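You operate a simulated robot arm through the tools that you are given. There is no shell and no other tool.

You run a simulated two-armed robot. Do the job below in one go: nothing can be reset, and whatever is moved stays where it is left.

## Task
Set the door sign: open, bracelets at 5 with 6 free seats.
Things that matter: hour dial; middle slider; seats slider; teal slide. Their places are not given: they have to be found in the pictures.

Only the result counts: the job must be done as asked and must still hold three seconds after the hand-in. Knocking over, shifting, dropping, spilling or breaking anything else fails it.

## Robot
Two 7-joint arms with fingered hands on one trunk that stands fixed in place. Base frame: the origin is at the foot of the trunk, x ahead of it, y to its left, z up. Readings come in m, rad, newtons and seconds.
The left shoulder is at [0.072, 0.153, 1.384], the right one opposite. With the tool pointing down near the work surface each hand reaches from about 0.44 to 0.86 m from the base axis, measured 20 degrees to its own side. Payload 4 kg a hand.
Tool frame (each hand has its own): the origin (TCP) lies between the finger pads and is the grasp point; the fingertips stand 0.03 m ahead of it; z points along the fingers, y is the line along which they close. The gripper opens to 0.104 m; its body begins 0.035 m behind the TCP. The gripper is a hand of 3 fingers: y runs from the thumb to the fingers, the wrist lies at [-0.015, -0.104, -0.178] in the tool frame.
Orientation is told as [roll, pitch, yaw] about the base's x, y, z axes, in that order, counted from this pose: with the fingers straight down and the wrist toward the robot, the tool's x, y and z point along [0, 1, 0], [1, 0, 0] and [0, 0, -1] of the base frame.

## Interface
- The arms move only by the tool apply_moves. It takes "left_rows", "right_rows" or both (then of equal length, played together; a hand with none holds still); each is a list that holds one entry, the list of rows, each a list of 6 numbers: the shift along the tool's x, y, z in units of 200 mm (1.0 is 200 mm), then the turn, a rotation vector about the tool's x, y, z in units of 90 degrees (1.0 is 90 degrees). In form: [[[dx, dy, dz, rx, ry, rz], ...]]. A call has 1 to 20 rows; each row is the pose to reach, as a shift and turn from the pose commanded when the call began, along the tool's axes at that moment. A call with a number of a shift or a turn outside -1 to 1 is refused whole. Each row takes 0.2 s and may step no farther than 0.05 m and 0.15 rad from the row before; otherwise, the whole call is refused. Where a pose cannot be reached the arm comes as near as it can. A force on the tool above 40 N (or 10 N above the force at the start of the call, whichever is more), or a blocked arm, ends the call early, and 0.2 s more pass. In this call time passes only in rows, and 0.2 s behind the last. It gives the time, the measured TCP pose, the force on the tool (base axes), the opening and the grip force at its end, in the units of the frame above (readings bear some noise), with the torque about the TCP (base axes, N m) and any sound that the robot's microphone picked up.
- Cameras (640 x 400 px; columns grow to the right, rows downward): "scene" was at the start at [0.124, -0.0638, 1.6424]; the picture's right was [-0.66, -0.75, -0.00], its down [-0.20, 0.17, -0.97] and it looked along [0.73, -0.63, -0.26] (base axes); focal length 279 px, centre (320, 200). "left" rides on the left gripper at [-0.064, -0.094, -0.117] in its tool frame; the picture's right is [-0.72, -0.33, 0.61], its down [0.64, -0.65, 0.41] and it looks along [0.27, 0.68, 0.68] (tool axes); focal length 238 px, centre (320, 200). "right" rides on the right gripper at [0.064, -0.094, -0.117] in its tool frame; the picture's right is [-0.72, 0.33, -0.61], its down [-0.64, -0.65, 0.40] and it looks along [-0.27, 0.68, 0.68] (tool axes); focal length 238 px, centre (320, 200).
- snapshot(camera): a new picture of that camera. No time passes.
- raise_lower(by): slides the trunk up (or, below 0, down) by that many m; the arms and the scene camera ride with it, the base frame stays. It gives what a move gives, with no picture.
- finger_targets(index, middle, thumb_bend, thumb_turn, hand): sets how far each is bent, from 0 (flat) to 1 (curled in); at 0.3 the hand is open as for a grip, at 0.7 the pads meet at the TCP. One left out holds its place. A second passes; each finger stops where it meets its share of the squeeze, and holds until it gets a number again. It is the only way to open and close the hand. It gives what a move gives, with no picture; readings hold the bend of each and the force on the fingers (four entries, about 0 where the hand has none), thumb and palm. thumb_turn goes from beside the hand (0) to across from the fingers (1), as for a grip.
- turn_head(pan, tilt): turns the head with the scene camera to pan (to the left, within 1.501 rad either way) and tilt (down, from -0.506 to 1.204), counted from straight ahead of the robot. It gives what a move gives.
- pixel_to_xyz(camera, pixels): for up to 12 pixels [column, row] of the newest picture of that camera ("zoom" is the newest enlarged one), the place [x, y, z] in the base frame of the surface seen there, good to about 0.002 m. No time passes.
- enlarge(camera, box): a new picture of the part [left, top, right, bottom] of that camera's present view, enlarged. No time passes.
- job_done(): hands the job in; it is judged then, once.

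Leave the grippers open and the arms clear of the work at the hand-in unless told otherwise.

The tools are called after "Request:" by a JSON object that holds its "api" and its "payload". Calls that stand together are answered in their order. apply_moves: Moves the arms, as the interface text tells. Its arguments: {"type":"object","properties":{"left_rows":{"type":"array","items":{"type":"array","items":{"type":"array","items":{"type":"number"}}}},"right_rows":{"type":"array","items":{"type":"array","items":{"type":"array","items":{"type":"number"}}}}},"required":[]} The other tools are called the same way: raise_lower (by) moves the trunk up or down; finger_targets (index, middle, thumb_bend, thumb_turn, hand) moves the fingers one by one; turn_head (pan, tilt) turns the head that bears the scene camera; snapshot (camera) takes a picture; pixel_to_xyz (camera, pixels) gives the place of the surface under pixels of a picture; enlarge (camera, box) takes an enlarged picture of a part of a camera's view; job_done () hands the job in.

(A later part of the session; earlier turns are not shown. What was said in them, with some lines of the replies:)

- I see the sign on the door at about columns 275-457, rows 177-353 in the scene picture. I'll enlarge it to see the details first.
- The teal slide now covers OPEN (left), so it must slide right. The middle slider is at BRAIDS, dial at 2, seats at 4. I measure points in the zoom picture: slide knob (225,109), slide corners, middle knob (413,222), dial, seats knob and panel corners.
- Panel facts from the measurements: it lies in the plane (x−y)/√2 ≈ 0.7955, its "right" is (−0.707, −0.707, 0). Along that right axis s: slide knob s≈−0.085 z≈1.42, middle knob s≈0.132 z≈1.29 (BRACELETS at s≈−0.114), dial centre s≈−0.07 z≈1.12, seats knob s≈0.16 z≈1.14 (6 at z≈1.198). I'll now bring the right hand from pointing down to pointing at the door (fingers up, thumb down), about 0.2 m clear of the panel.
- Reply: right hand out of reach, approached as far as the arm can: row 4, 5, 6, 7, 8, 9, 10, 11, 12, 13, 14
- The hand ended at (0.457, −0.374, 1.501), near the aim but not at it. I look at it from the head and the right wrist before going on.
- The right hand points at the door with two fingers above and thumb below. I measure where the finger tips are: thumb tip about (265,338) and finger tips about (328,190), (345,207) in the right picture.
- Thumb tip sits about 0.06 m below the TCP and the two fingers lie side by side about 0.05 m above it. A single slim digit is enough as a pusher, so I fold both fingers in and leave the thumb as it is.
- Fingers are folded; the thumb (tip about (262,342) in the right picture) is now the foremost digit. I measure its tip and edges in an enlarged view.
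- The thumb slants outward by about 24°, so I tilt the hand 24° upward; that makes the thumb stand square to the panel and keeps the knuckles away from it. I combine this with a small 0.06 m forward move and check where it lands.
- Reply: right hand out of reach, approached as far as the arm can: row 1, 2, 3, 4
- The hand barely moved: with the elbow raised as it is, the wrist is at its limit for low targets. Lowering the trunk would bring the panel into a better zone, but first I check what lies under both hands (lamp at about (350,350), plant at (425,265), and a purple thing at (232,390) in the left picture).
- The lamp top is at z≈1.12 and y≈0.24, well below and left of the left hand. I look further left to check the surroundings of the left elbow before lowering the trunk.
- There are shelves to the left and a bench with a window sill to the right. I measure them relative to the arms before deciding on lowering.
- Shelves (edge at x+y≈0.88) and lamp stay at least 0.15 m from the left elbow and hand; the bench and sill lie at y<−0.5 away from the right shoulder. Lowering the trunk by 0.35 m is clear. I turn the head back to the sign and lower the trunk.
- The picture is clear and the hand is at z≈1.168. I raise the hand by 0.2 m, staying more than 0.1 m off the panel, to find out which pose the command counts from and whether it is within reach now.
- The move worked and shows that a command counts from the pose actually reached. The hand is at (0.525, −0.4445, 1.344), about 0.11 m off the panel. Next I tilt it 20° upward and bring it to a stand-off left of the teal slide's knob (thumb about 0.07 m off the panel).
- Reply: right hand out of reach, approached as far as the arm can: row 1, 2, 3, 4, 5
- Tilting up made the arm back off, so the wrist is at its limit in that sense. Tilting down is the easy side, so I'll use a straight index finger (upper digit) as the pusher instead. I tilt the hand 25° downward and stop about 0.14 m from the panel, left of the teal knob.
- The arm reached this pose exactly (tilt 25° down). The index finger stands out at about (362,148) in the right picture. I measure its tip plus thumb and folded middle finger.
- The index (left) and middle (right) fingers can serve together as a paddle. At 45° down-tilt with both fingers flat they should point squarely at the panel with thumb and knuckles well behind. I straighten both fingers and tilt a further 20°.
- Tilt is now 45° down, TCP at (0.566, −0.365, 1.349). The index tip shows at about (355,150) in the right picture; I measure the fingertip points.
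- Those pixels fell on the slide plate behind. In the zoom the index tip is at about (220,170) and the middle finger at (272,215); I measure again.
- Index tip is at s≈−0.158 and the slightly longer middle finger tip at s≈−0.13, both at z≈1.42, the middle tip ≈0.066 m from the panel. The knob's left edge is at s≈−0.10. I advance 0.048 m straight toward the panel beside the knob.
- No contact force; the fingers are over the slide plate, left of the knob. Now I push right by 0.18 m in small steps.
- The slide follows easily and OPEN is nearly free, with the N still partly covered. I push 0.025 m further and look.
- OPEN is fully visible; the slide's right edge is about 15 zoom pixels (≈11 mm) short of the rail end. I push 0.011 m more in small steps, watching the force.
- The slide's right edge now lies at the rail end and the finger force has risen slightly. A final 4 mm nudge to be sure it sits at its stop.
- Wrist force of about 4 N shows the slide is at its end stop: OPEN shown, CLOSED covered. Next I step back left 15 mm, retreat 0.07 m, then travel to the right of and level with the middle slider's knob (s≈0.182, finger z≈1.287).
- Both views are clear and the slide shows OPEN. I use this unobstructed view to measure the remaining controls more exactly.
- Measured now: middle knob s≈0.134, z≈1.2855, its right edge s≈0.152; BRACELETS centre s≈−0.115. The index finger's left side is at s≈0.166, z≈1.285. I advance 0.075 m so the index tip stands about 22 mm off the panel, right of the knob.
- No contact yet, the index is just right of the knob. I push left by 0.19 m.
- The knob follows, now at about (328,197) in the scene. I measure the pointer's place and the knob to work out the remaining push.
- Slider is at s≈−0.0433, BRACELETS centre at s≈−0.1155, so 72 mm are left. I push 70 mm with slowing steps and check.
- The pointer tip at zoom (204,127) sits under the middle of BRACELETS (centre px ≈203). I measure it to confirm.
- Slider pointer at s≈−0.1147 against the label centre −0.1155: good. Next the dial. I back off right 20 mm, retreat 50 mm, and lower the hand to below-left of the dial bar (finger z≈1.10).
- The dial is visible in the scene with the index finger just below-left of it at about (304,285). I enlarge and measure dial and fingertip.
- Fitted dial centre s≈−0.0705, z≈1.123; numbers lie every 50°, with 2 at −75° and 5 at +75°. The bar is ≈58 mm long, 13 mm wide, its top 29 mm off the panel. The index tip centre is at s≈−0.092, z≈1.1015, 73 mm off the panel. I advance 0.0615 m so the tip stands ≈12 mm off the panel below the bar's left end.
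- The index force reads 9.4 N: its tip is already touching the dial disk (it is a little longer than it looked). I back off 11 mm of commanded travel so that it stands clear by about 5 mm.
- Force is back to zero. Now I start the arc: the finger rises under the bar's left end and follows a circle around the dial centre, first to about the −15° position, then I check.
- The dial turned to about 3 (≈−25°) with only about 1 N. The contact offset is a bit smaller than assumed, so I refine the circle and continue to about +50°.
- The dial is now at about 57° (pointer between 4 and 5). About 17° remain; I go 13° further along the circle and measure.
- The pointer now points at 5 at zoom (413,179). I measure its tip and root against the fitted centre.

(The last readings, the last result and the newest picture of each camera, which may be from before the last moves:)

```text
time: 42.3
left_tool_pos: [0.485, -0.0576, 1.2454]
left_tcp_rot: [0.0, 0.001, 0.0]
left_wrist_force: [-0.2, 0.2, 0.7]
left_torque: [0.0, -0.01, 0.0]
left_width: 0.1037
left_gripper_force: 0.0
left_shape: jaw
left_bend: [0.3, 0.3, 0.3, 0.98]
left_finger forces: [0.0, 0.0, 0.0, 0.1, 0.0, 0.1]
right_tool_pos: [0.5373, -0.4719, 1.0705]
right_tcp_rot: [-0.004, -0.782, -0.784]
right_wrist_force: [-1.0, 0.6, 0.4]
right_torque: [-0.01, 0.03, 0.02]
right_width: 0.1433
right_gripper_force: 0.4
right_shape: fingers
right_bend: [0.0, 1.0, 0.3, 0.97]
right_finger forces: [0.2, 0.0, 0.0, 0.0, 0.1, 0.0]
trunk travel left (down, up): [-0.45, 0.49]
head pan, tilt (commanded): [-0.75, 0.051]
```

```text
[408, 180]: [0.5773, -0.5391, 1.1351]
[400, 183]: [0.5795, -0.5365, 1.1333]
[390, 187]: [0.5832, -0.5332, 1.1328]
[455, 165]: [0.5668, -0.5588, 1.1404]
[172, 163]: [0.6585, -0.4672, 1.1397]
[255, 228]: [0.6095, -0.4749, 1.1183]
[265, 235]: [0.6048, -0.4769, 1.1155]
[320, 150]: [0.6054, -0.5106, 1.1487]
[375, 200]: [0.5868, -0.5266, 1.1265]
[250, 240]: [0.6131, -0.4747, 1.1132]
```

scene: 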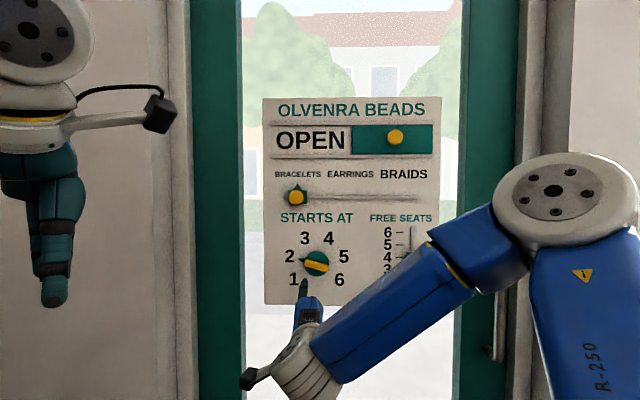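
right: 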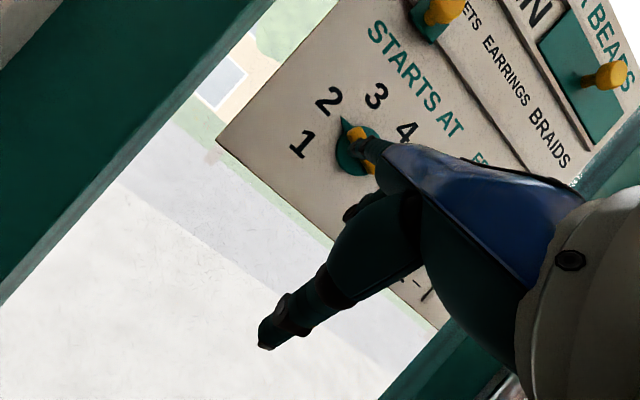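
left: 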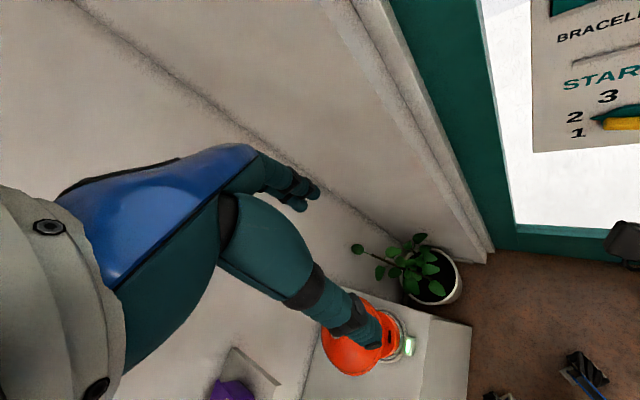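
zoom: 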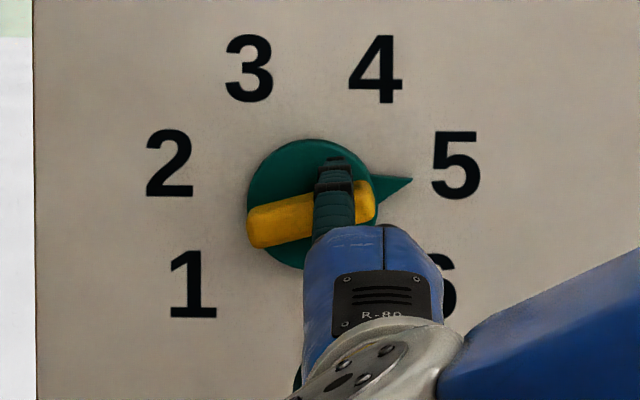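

Pointer angle comes out at ≈75°, exactly toward 5. I lift the finger 6 mm off the bar, retreat 60 mm, and travel right and down toward the seats slider.

Request:
{"api": "apply_moves", "payload": {"right_rows": [[[0, 0.0106, -0.0106, 0, 0, 0], [0, 0.0212, -0.0212, 0, 0, 0], [0, -0.0848, -0.1272, 0, 0, 0], [0, -0.1909, -0.2333, 0, 0, 0], [-0.18, -0.2217, -0.2025, 0, 0, 0], [-0.36, -0.2524, -0.1718, 0, 0, 0], [-0.54, -0.2832, -0.141, 0, 0, 0], [-0.72, -0.3139, -0.1103, 0, 0, 0], [-0.9, -0.3447, -0.0795, 0, 0, 0]]]}}

Request:
{"api": "finger_targets", "payload": {"hand": "right", "index": 0.0, "middle": 0.0}}

Request:
{"api": "snapshot", "payload": {"camera": "right"}}

Request:
{"api": "snapshot", "payload": {"camera": "scene"}}

```text
time: 44.5
left_tool_pos: [0.4852, -0.0576, 1.2438]
left_tcp_rot: [0.001, -0.001, 0.0]
left_wrist_force: [0.0, 0.7, -0.3]
left_torque: [0.03, 0.02, -0.02]
left_width: 0.1039
left_gripper_force: 0.1
left_shape: jaw
left_bend: [0.3, 0.3, 0.3, 0.98]
left_finger forces: [0.1, 0.1, 0.0, 0.1, 0.1, 0.1]
right_tool_pos: [0.3687, -0.5723, 1.0127]
right_tcp_rot: [-0.095, -0.724, -0.752]
right_wrist_force: [0.0, 0.0, 0.5]
right_torque: [0.01, 0.01, -0.04]
right_width: 0.1431
right_gripper_force: 0.0
right_shape: fingers
right_bend: [0.0, 1.0, 0.3, 0.97]
right_finger forces: [0.0, 0.1, 0.0, 0.0, 0.0, 0.0]
right hand out of reach, approached as far as the arm can: row 7, 8, 9
trunk travel left (down, up): [-0.45, 0.49]
head pan, tilt (commanded): [-0.75, 0.051]
stopped in row 9 (right hand): the arm was blocked; the commanded pose is now the measured one
```

```text
time: 45.5
left_tool_pos: [0.4834, -0.0558, 1.2443]
left_tcp_rot: [-0.002, 0.002, 0.0]
left_wrist_force: [-0.7, 0.6, -0.2]
left_torque: [-0.03, 0.0, 0.02]
left_width: 0.1039
left_gripper_force: 0.0
left_shape: jaw
left_bend: [0.3, 0.3, 0.3, 0.98]
left_finger forces: [0.0, 0.1, 0.0, 0.0, 0.0, 0.0]
right_tool_pos: [0.3663, -0.5703, 1.0144]
right_tcp_rot: [-0.096, -0.725, -0.749]
right_wrist_force: [0.2, 0.1, -1.0]
right_torque: [0.0, 0.0, -0.02]
right_width: 0.1431
right_gripper_force: 0.1
right_shape: fingers
right_bend: [0.0, 0.0, 0.3, 0.97]
right_finger forces: [0.1, 0.0, 0.1, 0.0, 0.0, 0.0]
trunk travel left (down, up): [-0.45, 0.49]
head pan, tilt (commanded): [-0.75, 0.051]
```

```text
taken
```

right: 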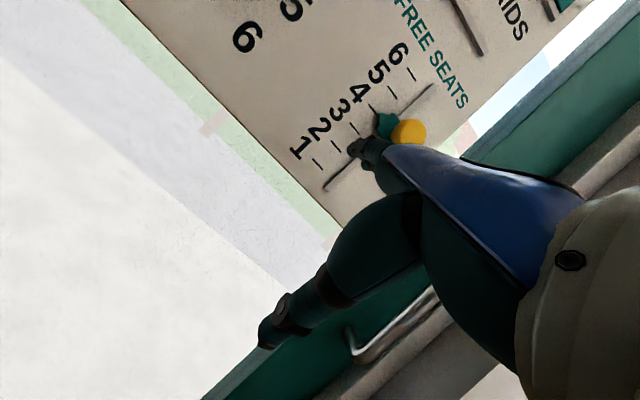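

```text
taken
```

scene: 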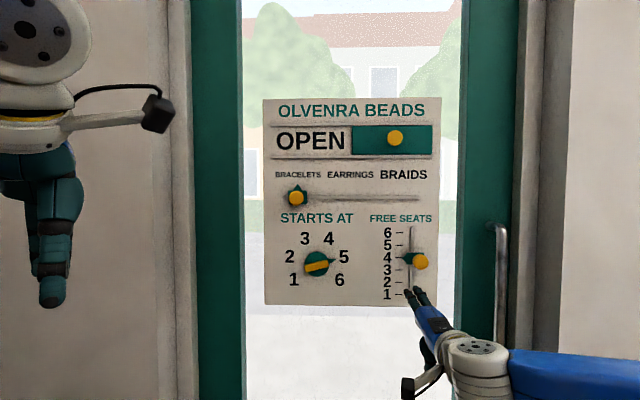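

The sign shows OPEN, BRACELETS and 5. The arm reported being blocked near the end of the travel, with no force on the tool. I look to the right to be sure the elbow is not touching anything.

Request:
{"api": "turn_head", "payload": {"pan": -1.3, "tilt": 0.6}}

Request:
{"api": "snapshot", "payload": {"camera": "scene"}}

Request:
{"api": "snapshot", "payload": {"camera": "left"}}

```text
time: 46.5
left_tool_pos: [0.4847, -0.0571, 1.2435]
left_tcp_rot: [-0.001, -0.002, -0.001]
left_wrist_force: [-0.1, 0.4, -0.3]
left_torque: [0.03, 0.01, 0.0]
left_width: 0.1039
left_gripper_force: 0.0
left_shape: jaw
left_bend: [0.3, 0.3, 0.3, 0.98]
left_finger forces: [0.0, 0.1, 0.0, 0.0, 0.1, 0.0]
right_tool_pos: [0.3674, -0.5726, 1.0135]
right_tcp_rot: [-0.093, -0.724, -0.752]
right_wrist_force: [-0.4, -0.2, 0.4]
right_torque: [-0.02, 0.01, 0.0]
right_width: 0.1434
right_gripper_force: 0.1
right_shape: fingers
right_bend: [0.0, 0.0, 0.3, 0.97]
right_finger forces: [0.1, 0.0, 0.1, 0.0, 0.0, 0.0]
trunk travel left (down, up): [-0.45, 0.49]
head pan, tilt (commanded): [-1.3, 0.6]
```

```text
taken
```

scene: 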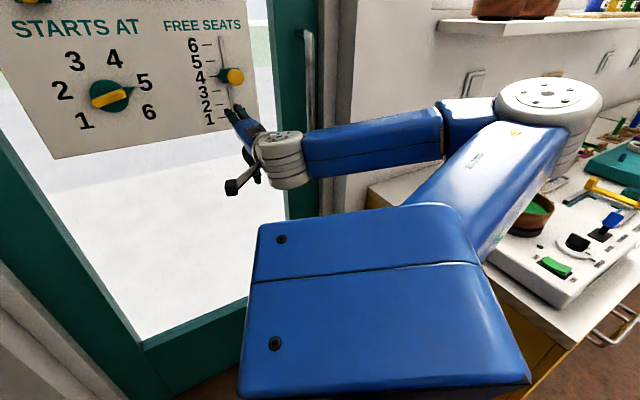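

```text
taken
```

left: 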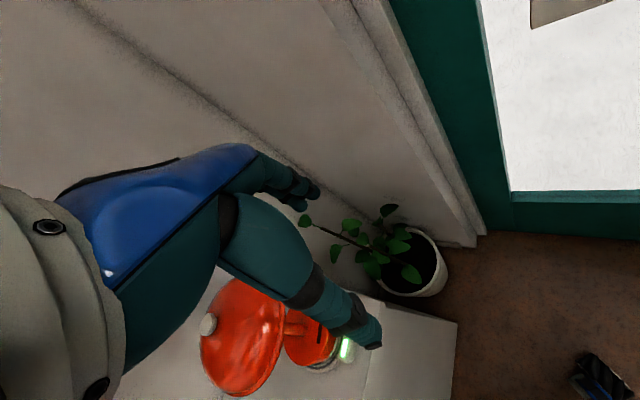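

The elbow now hangs out over the bench. I measure its height and the things around it to judge clearance.

Request:
{"api": "pixel_to_xyz", "payload": {"camera": "scene", "pixels": [[548, 92], [580, 150], [500, 140], [530, 200], [545, 205], [560, 268], [545, 290], [480, 250], [370, 195], [570, 20], [400, 130], [600, 185]]}}

Request:
{"api": "enlarge", "payload": {"camera": "scene", "box": [420, 60, 640, 320]}}

```text
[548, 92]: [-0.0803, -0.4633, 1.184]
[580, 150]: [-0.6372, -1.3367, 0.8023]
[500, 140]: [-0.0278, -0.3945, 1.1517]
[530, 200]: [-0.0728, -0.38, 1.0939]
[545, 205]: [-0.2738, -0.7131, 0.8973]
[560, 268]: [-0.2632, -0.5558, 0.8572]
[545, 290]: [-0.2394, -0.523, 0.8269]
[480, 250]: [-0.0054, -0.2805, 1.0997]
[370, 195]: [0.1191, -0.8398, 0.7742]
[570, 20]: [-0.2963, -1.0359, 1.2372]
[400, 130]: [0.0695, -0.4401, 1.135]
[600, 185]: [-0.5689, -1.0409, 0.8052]
```

```text
1.54 times, centred on (530, 190) of scene
```

zoom: 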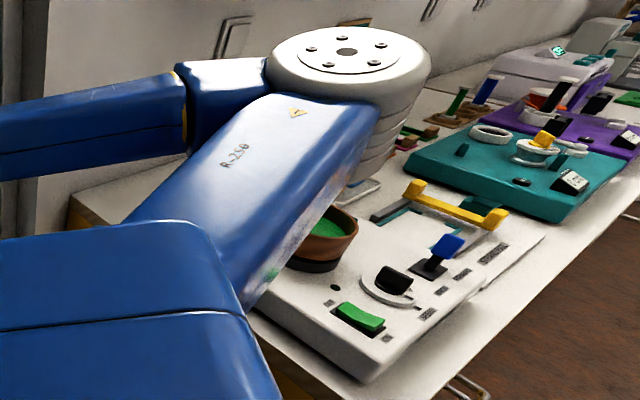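

The elbow's underside is well above the bench (bowl rim z≈0.90, elbow top z≈1.18), nothing touched; the arm was simply folded to its limit. I turn the head back and bring the hand forward into an easier pose: square again (45° tilt), s≈0.158, fingers at z≈1.103 below the seats knob, still about 34 mm off the panel.

Request:
{"api": "turn_head", "payload": {"pan": -0.75, "tilt": 0.05}}

Request:
{"api": "apply_moves", "payload": {"right_rows": [[[-0.0227, 0.0533, 0.006, -0.0128, 0.0149, 0.0059], [-0.0453, 0.1067, 0.012, -0.0255, 0.0299, 0.0119], [-0.068, 0.16, 0.018, -0.0383, 0.0448, 0.0178]]]}}

Request:
{"api": "snapshot", "payload": {"camera": "right"}}

Request:
{"api": "enlarge", "payload": {"camera": "scene", "box": [350, 200, 470, 310]}}

```text
time: 47.4
left_tool_pos: [0.4834, -0.0564, 1.2448]
left_tcp_rot: [0.002, -0.001, 0.001]
left_wrist_force: [0.4, -0.1, 0.0]
left_torque: [0.01, 0.0, 0.02]
left_width: 0.1036
left_gripper_force: 0.1
left_shape: jaw
left_bend: [0.3, 0.3, 0.3, 0.98]
left_finger forces: [0.0, 0.1, 0.0, 0.0, 0.1, 0.0]
right_tool_pos: [0.3684, -0.572, 1.0132]
right_tcp_rot: [-0.095, -0.723, -0.752]
right_wrist_force: [-0.6, -0.3, 0.4]
right_torque: [0.01, 0.0, 0.01]
right_width: 0.1434
right_gripper_force: 0.0
right_shape: fingers
right_bend: [0.0, 0.0, 0.3, 0.97]
right_finger forces: [0.0, 0.1, 0.0, 0.0, 0.0, 0.0]
trunk travel left (down, up): [-0.45, 0.49]
head pan, tilt (commanded): [-0.75, 0.051]
```

```text
time: 48.2
left_tool_pos: [0.4839, -0.0572, 1.2449]
left_tcp_rot: [0.0, -0.001, -0.001]
left_wrist_force: [0.2, 0.7, -0.5]
left_torque: [0.0, 0.02, 0.01]
left_width: 0.1035
left_gripper_force: 0.0
left_shape: jaw
left_bend: [0.3, 0.3, 0.3, 0.98]
left_finger forces: [0.0, 0.0, 0.1, 0.0, 0.1, 0.0]
right_tool_pos: [0.3834, -0.5988, 1.0373]
right_tcp_rot: [0.0, -0.781, -0.788]
right_wrist_force: [1.4, -0.2, 0.5]
right_torque: [-0.02, -0.02, 0.01]
right_width: 0.1434
right_gripper_force: 0.1
right_shape: fingers
right_bend: [0.0, 0.0, 0.3, 0.97]
right_finger forces: [0.0, 0.1, 0.1, 0.1, 0.0, 0.0]
right hand out of reach, approached as far as the arm can: row 2, 3
trunk travel left (down, up): [-0.45, 0.49]
head pan, tilt (commanded): [-0.75, 0.051]
```

```text
taken
```

right: 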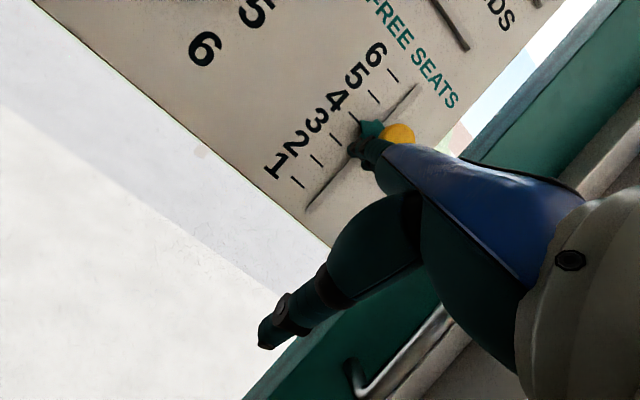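

```text
3.64 times, centred on (410, 255) of scene
```

zoom: 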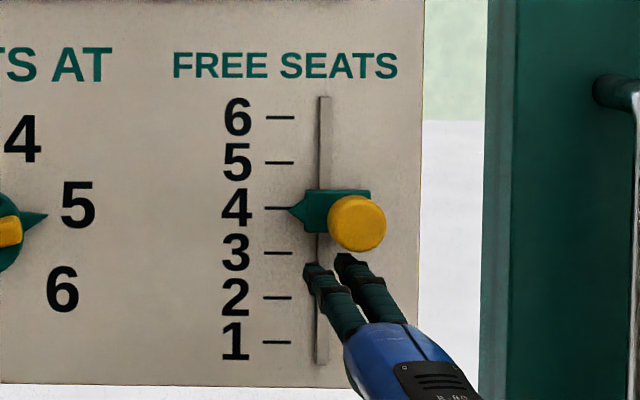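

Very good view: index and middle tips (zoom (315,268), (345,260)) are below the seats knob at (357,222). I measure them.

Request:
{"api": "pixel_to_xyz", "payload": {"camera": "zoom", "pixels": [[343, 257], [348, 270], [313, 268], [320, 280], [357, 222], [357, 247], [332, 222], [383, 222], [345, 200], [300, 208], [320, 225], [280, 118]]}}

Request:
{"api": "pixel_to_xyz", "payload": {"camera": "zoom", "pixels": [[280, 163], [280, 208], [323, 100], [323, 355], [357, 200], [320, 195], [325, 235], [365, 195]]}}

```text
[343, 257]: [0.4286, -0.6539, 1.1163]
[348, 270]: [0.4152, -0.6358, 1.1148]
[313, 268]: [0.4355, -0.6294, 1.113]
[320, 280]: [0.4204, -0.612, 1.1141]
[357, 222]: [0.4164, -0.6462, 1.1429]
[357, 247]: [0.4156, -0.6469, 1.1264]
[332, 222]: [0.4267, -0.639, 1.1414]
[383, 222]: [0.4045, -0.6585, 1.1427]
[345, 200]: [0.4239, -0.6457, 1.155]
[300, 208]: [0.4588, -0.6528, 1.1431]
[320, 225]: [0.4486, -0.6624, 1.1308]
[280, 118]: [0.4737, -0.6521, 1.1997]
```

```text
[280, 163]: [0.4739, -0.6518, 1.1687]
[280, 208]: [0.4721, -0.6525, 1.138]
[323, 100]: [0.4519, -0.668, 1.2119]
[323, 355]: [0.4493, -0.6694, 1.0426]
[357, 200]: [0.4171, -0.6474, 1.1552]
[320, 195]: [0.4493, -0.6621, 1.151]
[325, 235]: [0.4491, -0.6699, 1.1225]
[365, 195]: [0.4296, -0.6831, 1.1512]
```

Knob bottom edge is z≈1.126, the middle finger's top z≈1.1155, s≈0.159 — nicely under the knob (s≈0.165). I advance 13 mm toward the panel and check the force.

Request:
{"api": "apply_moves", "payload": {"right_rows": [[[0, 0.023, 0.023, 0, 0, 0], [0, 0.046, 0.046, 0, 0, 0]]]}}

Request:
{"api": "enlarge", "payload": {"camera": "scene", "box": [350, 200, 470, 310]}}

```text
time: 48.8
left_tool_pos: [0.4844, -0.0577, 1.2446]
left_tcp_rot: [0.0, 0.002, 0.0]
left_wrist_force: [0.0, -1.0, -1.2]
left_torque: [0.02, 0.01, 0.01]
left_width: 0.1036
left_gripper_force: 0.0
left_shape: jaw
left_bend: [0.3, 0.3, 0.3, 0.98]
left_finger forces: [0.0, 0.1, 0.0, 0.1, 0.0, 0.1]
right_tool_pos: [0.3937, -0.6079, 1.0358]
right_tcp_rot: [-0.001, -0.785, -0.787]
right_wrist_force: [-0.5, 0.2, 0.0]
right_torque: [0.0, -0.02, 0.0]
right_width: 0.1434
right_gripper_force: 0.0
right_shape: fingers
right_bend: [0.0, 0.0, 0.3, 0.97]
right_finger forces: [0.0, 0.1, 0.0, 0.1, 0.0, 0.0]
trunk travel left (down, up): [-0.45, 0.49]
head pan, tilt (commanded): [-0.75, 0.051]
```

```text
3.64 times, centred on (410, 255) of scene
```

zoom: 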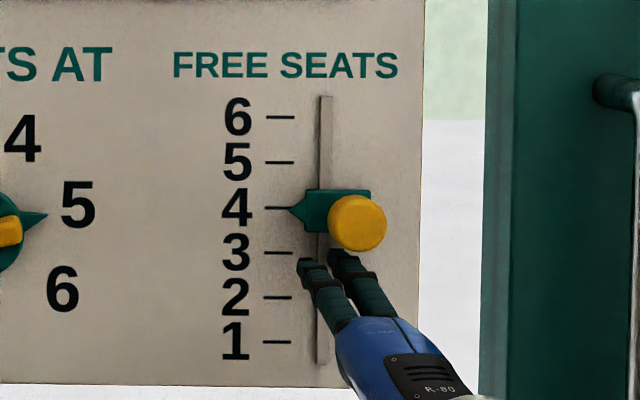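

No contact with the panel. Now I push straight up 60 mm in small steps, then measure.

Request:
{"api": "apply_moves", "payload": {"right_rows": [[[0, 0.0424, -0.0424, 0, 0, 0], [0, 0.0849, -0.0849, 0, 0, 0], [0, 0.1273, -0.1273, 0, 0, 0], [0, 0.1697, -0.1697, 0, 0, 0], [0, 0.195, -0.195, 0, 0, 0], [0, 0.2121, -0.2121, 0, 0, 0]]]}}

Request:
{"api": "enlarge", "payload": {"camera": "scene", "box": [350, 180, 470, 290]}}

```text
time: 50.2
left_tool_pos: [0.4844, -0.057, 1.2453]
left_tcp_rot: [-0.001, 0.002, 0.001]
left_wrist_force: [0.3, 0.7, 0.5]
left_torque: [0.01, 0.04, -0.01]
left_width: 0.1037
left_gripper_force: 0.0
left_shape: jaw
left_bend: [0.3, 0.3, 0.3, 0.98]
left_finger forces: [0.0, 0.0, 0.0, 0.1, 0.0, 0.1]
right_tool_pos: [0.3944, -0.6073, 1.0979]
right_tcp_rot: [0.0, -0.785, -0.784]
right_wrist_force: [1.1, -0.4, -1.0]
right_torque: [0.08, 0.04, 0.01]
right_width: 0.1432
right_gripper_force: 0.1
right_shape: fingers
right_bend: [0.0, 0.01, 0.3, 0.97]
right_finger forces: [0.0, 1.0, 0.0, 0.0, 0.1, 0.1]
trunk travel left (down, up): [-0.45, 0.49]
head pan, tilt (commanded): [-0.75, 0.051]
```

```text
3.64 times, centred on (410, 235) of scene
```

zoom: 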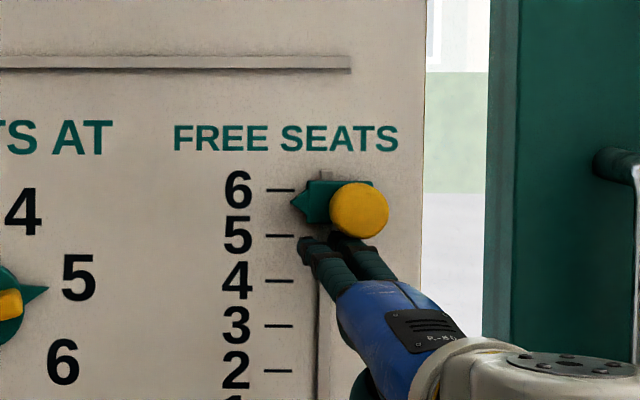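

The slider's pointer is at row 201, tick 6 at row 190. I measure the exact difference.

Request:
{"api": "pixel_to_xyz", "payload": {"camera": "zoom", "pixels": [[298, 201], [303, 202], [310, 203], [280, 190], [270, 190], [280, 236], [315, 185], [315, 221], [359, 209], [325, 175]]}}

```text
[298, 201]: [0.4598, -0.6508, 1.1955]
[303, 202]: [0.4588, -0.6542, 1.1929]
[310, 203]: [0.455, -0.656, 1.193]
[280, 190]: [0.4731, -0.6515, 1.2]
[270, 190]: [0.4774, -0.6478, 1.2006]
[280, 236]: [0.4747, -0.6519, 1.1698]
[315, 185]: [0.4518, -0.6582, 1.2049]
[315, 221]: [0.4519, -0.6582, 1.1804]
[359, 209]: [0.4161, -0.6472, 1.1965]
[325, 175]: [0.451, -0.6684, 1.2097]
```

Pointer z≈1.1935 against tick 6 at z≈1.200: about 6.5 mm more. I push 6.5 mm up.

Request:
{"api": "apply_moves", "payload": {"right_rows": [[[0, 0.0115, -0.0115, 0, 0, 0], [0, 0.023, -0.023, 0, 0, 0]]]}}

Request:
{"api": "enlarge", "payload": {"camera": "scene", "box": [350, 180, 470, 290]}}

Request:
{"api": "pixel_to_xyz", "payload": {"camera": "zoom", "pixels": [[298, 192], [303, 192], [310, 194], [280, 190], [315, 178], [315, 212], [359, 200], [280, 236]]}}

```text
time: 50.8
left_tool_pos: [0.4839, -0.0574, 1.2444]
left_tcp_rot: [0.001, 0.001, -0.001]
left_wrist_force: [-0.3, 0.8, -0.5]
left_torque: [0.01, 0.0, 0.01]
left_width: 0.1035
left_gripper_force: 0.0
left_shape: jaw
left_bend: [0.3, 0.3, 0.3, 0.98]
left_finger forces: [0.1, 0.0, 0.0, 0.1, 0.1, 0.1]
right_tool_pos: [0.3941, -0.6068, 1.1024]
right_tcp_rot: [0.003, -0.786, -0.787]
right_wrist_force: [-0.4, -0.3, -2.2]
right_torque: [0.08, 0.03, 0.01]
right_width: 0.143
right_gripper_force: 0.6
right_shape: fingers
right_bend: [0.0, 0.0, 0.3, 0.97]
right_finger forces: [0.0, 1.3, 0.0, 0.0, 0.0, 0.0]
trunk travel left (down, up): [-0.45, 0.49]
head pan, tilt (commanded): [-0.75, 0.051]
```

```text
3.64 times, centred on (410, 235) of scene
```

zoom: 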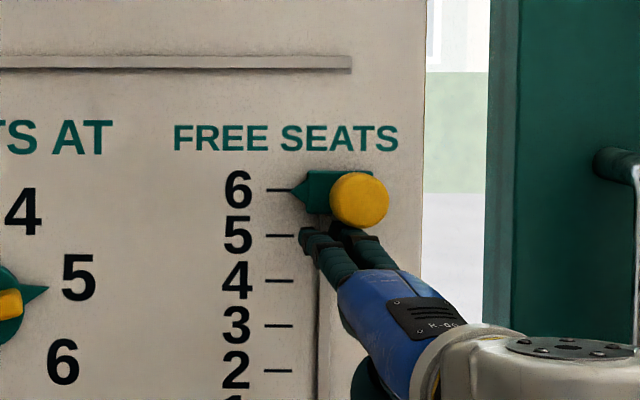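

```text
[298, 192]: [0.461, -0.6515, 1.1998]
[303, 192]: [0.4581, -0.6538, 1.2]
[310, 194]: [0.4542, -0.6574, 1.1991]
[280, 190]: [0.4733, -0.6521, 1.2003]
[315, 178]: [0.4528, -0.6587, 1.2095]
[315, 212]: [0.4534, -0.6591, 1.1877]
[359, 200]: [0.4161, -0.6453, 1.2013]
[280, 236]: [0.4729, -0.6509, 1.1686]
```

The pointer is at z≈1.200, level with tick 6 (1.2003). I drop the finger 15 mm away from the knob, retreat 55 mm, and move up and right clear of the sign.

Request:
{"api": "apply_moves", "payload": {"right_rows": [[[0, -0.0265, 0.0265, 0, 0, 0], [0, -0.053, 0.053, 0, 0, 0], [0, -0.1237, -0.0177, 0, 0, 0], [0, -0.1944, -0.0884, 0, 0, 0], [0, -0.2474, -0.1414, 0, 0, 0], [-0.05, -0.1564, -0.2501, 0, 0, 0], [-0.1, -0.0654, -0.3589, 0, 0, 0], [-0.15, 0.0257, -0.4676, 0, 0, 0], [-0.2, 0.1167, -0.5763, 0, 0, 0]]]}}

Request:
{"api": "snapshot", "payload": {"camera": "scene"}}

Request:
{"api": "enlarge", "payload": {"camera": "scene", "box": [250, 90, 450, 310]}}

```text
time: 52.8
left_tool_pos: [0.4834, -0.0604, 1.244]
left_tcp_rot: [0.003, -0.002, -0.001]
left_wrist_force: [-0.3, -0.6, 0.5]
left_torque: [-0.01, 0.0, 0.0]
left_width: 0.1036
left_gripper_force: 0.1
left_shape: jaw
left_bend: [0.3, 0.3, 0.3, 0.98]
left_finger forces: [0.1, 0.0, 0.0, 0.0, 0.0, 0.0]
right_tool_pos: [0.3185, -0.5879, 1.2093]
right_tcp_rot: [0.003, -0.781, -0.789]
right_wrist_force: [-0.5, -0.2, -0.5]
right_torque: [0.01, 0.0, 0.03]
right_width: 0.1436
right_gripper_force: 0.0
right_shape: fingers
right_bend: [0.0, 0.0, 0.3, 0.97]
right_finger forces: [0.1, 0.0, 0.0, 0.1, 0.0, 0.1]
right hand out of reach, approached as far as the arm can: row 3, 4, 5, 6, 7, 8, 9
trunk travel left (down, up): [-0.45, 0.49]
head pan, tilt (commanded): [-0.75, 0.051]
```

```text
taken
```

scene: 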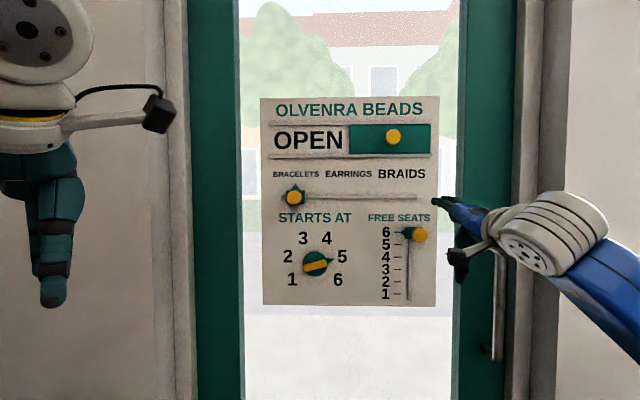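

```text
1.82 times, centred on (350, 200) of scene
```

zoom: 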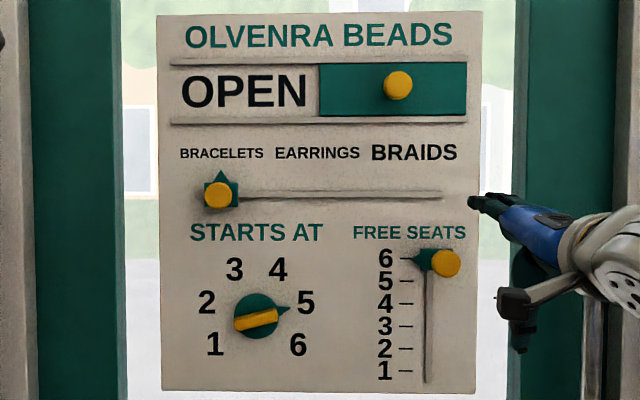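

The sign reads OPEN, BRACELETS, 5, 6. I verify each control with enlarged measurements now that the view is free.

Request:
{"api": "enlarge", "payload": {"camera": "scene", "box": [260, 160, 440, 305]}}

Request:
{"api": "pixel_to_xyz", "payload": {"camera": "zoom", "pixels": [[378, 196], [390, 197], [375, 226], [210, 243], [205, 245], [113, 78], [113, 85], [120, 35]]}}

```text
2.76 times, centred on (350, 232) of scene
```

zoom: 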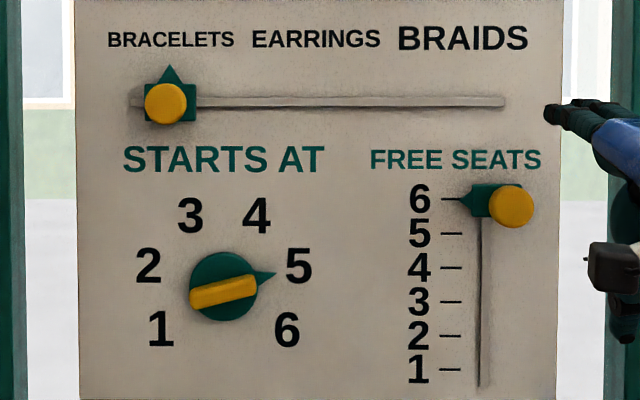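

```text
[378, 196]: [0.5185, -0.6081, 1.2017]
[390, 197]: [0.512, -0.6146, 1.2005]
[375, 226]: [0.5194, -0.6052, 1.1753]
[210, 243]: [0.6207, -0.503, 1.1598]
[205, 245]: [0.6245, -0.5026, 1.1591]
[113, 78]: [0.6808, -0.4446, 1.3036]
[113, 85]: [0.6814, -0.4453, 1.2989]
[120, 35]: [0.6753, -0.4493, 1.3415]
```

Request:
{"api": "pixel_to_xyz", "payload": {"camera": "zoom", "pixels": [[463, 199], [468, 200], [475, 200], [450, 198], [450, 233], [270, 274], [264, 277], [258, 280], [169, 72], [169, 78], [109, 39], [233, 39]]}}

Request:
{"api": "enlarge", "payload": {"camera": "scene", "box": [255, 90, 445, 165]}}

```text
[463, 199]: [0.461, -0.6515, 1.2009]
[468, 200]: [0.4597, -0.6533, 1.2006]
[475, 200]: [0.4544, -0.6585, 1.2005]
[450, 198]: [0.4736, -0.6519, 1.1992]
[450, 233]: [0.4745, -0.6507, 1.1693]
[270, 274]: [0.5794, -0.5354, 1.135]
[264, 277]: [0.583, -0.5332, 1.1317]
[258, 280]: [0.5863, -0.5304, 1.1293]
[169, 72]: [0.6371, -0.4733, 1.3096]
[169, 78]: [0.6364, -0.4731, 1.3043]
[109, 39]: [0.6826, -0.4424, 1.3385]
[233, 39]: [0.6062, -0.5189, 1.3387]
```

```text
3.37 times, centred on (350, 128) of scene
```

zoom: 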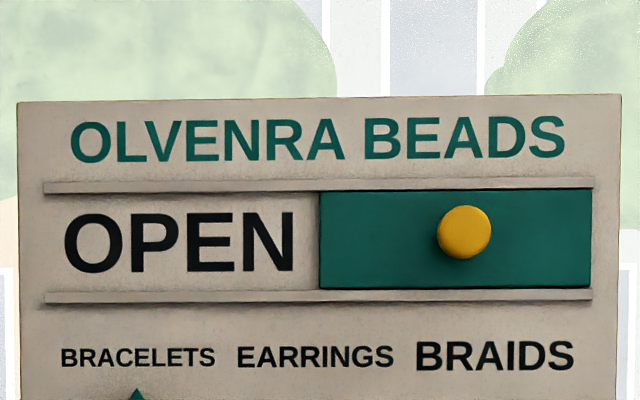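

Everything checks out: seats pointer 1.2006 vs tick 1.1992; dial ≈75° (number 5); middle pointer s≈−0.1158 vs label centre −0.1158; slide at its right stop. Now I open the right hand to its normal open shape and draw the arm back, up and away from the sign.

Request:
{"api": "finger_targets", "payload": {"hand": "right", "index": 0.3, "middle": 0.3, "thumb_bend": 0.3}}

Request:
{"api": "apply_moves", "payload": {"right_rows": [[[0, 0.05, -0.12, 0, 0, 0], [0, 0.1, -0.24, 0, 0, 0], [0, 0.15, -0.36, 0, 0, 0], [0, 0.2, -0.48, 0, 0, 0], [0, 0.25, -0.6, 0, 0, 0], [0, 0.28, -0.7, 0, 0, 0]]]}}

Request:
{"api": "snapshot", "payload": {"camera": "scene"}}

Request:
{"api": "snapshot", "payload": {"camera": "right"}}

```text
time: 53.8
left_tool_pos: [0.4836, -0.0567, 1.2447]
left_tcp_rot: [0.0, -0.001, 0.0]
left_wrist_force: [0.1, -0.3, 0.4]
left_torque: [0.0, 0.0, -0.04]
left_width: 0.1037
left_gripper_force: 0.0
left_shape: jaw
left_bend: [0.3, 0.3, 0.3, 0.98]
left_finger forces: [0.1, 0.1, 0.0, 0.0, 0.0, 0.0]
right_tool_pos: [0.3215, -0.5839, 1.2108]
right_tcp_rot: [-0.001, -0.785, -0.785]
right_wrist_force: [0.6, 0.5, 0.1]
right_torque: [-0.03, 0.02, -0.01]
right_width: 0.1033
right_gripper_force: 0.1
right_shape: fingers
right_bend: [0.3, 0.3, 0.3, 0.97]
right_finger forces: [0.0, 0.0, 0.1, 0.0, 0.0, 0.0]
trunk travel left (down, up): [-0.45, 0.49]
head pan, tilt (commanded): [-0.75, 0.051]
```

```text
time: 55.2
left_tool_pos: [0.4849, -0.0567, 1.2447]
left_tcp_rot: [0.0, 0.001, -0.001]
left_wrist_force: [0.0, -0.6, 0.1]
left_torque: [0.02, -0.01, 0.0]
left_width: 0.1037
left_gripper_force: 0.2
left_shape: jaw
left_bend: [0.3, 0.3, 0.3, 0.98]
left_finger forces: [0.0, 0.0, 0.0, 0.0, 0.1, 0.1]
right_tool_pos: [0.2797, -0.5377, 1.3475]
right_tcp_rot: [0.0, -0.787, -0.786]
right_wrist_force: [-0.5, 0.1, 0.7]
right_torque: [-0.02, -0.02, 0.0]
right_width: 0.1031
right_gripper_force: 0.0
right_shape: fingers
right_bend: [0.3, 0.3, 0.3, 0.97]
right_finger forces: [0.0, 0.0, 0.0, 0.0, 0.0, 0.0]
trunk travel left (down, up): [-0.45, 0.49]
head pan, tilt (commanded): [-0.75, 0.051]
```

```text
taken
```

scene: 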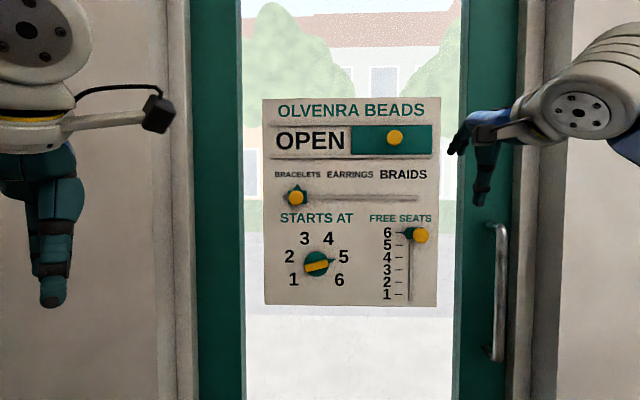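

```text
taken
```

right: 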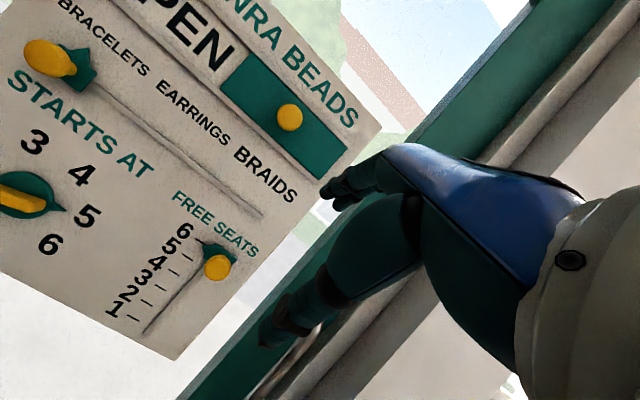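

The hand is open and about 0.15 m off the sign. One last look to the right side to confirm the bench is undisturbed before handing in.

Request:
{"api": "turn_head", "payload": {"pan": -1.4, "tilt": 0.7}}

Request:
{"api": "snapshot", "payload": {"camera": "scene"}}

```text
time: 56.3
left_tool_pos: [0.4843, -0.0574, 1.2453]
left_tcp_rot: [0.002, 0.001, -0.001]
left_wrist_force: [0.0, 0.0, -0.7]
left_torque: [0.0, -0.03, 0.02]
left_width: 0.1037
left_gripper_force: 0.0
left_shape: jaw
left_bend: [0.3, 0.3, 0.3, 0.98]
left_finger forces: [0.1, 0.0, 0.0, 0.0, 0.0, 0.0]
right_tool_pos: [0.2803, -0.5398, 1.3483]
right_tcp_rot: [-0.001, -0.788, -0.791]
right_wrist_force: [-0.7, 0.6, -0.6]
right_torque: [0.01, -0.01, -0.02]
right_width: 0.1029
right_gripper_force: 0.1
right_shape: fingers
right_bend: [0.3, 0.3, 0.3, 0.97]
right_finger forces: [0.0, 0.0, 0.1, 0.0, 0.1, 0.1]
trunk travel left (down, up): [-0.45, 0.49]
head pan, tilt (commanded): [-1.4, 0.7]
```

```text
taken
```

scene: 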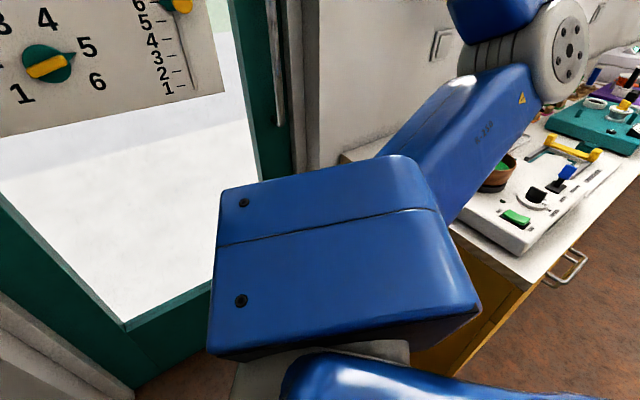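

The bench items stand as before and the elbow is well above them. The sign shows OPEN, BRACELETS, start at 5, 6 free seats; both hands are open and clear. I hand in the job.

Request:
{"api": "job_done", "payload": {}}

```text
The job is handed in.
```

The door sign is set to open, with bracelets starting at 5 and 6 free seats, and the job is handed in. I measured each control after its last move:

- **Teal slide:** pushed right to its end stop. OPEN shows in full and CLOSED is covered.
- **Middle slider:** its pointer sits under the centre of BRACELETS, to within about 1 mm.
- **Hour dial:** it points at 5, about 75° right of vertical, which is where the 5 is marked.
- **Seats slider:** its pointer is level with the 6 mark, to within about 2 mm.

The right arm stopped once, folded to its limit, on the way to the seats slider. Nothing was touching the tool and the elbow was well above the bench. The bench items looked undisturbed when I checked before handing in.

Both hands are open. The right hand is about 0.15 m off the sign, and the left hand never went near it. The trunk is still 0.35 m lower than at the start, which I needed for reach.
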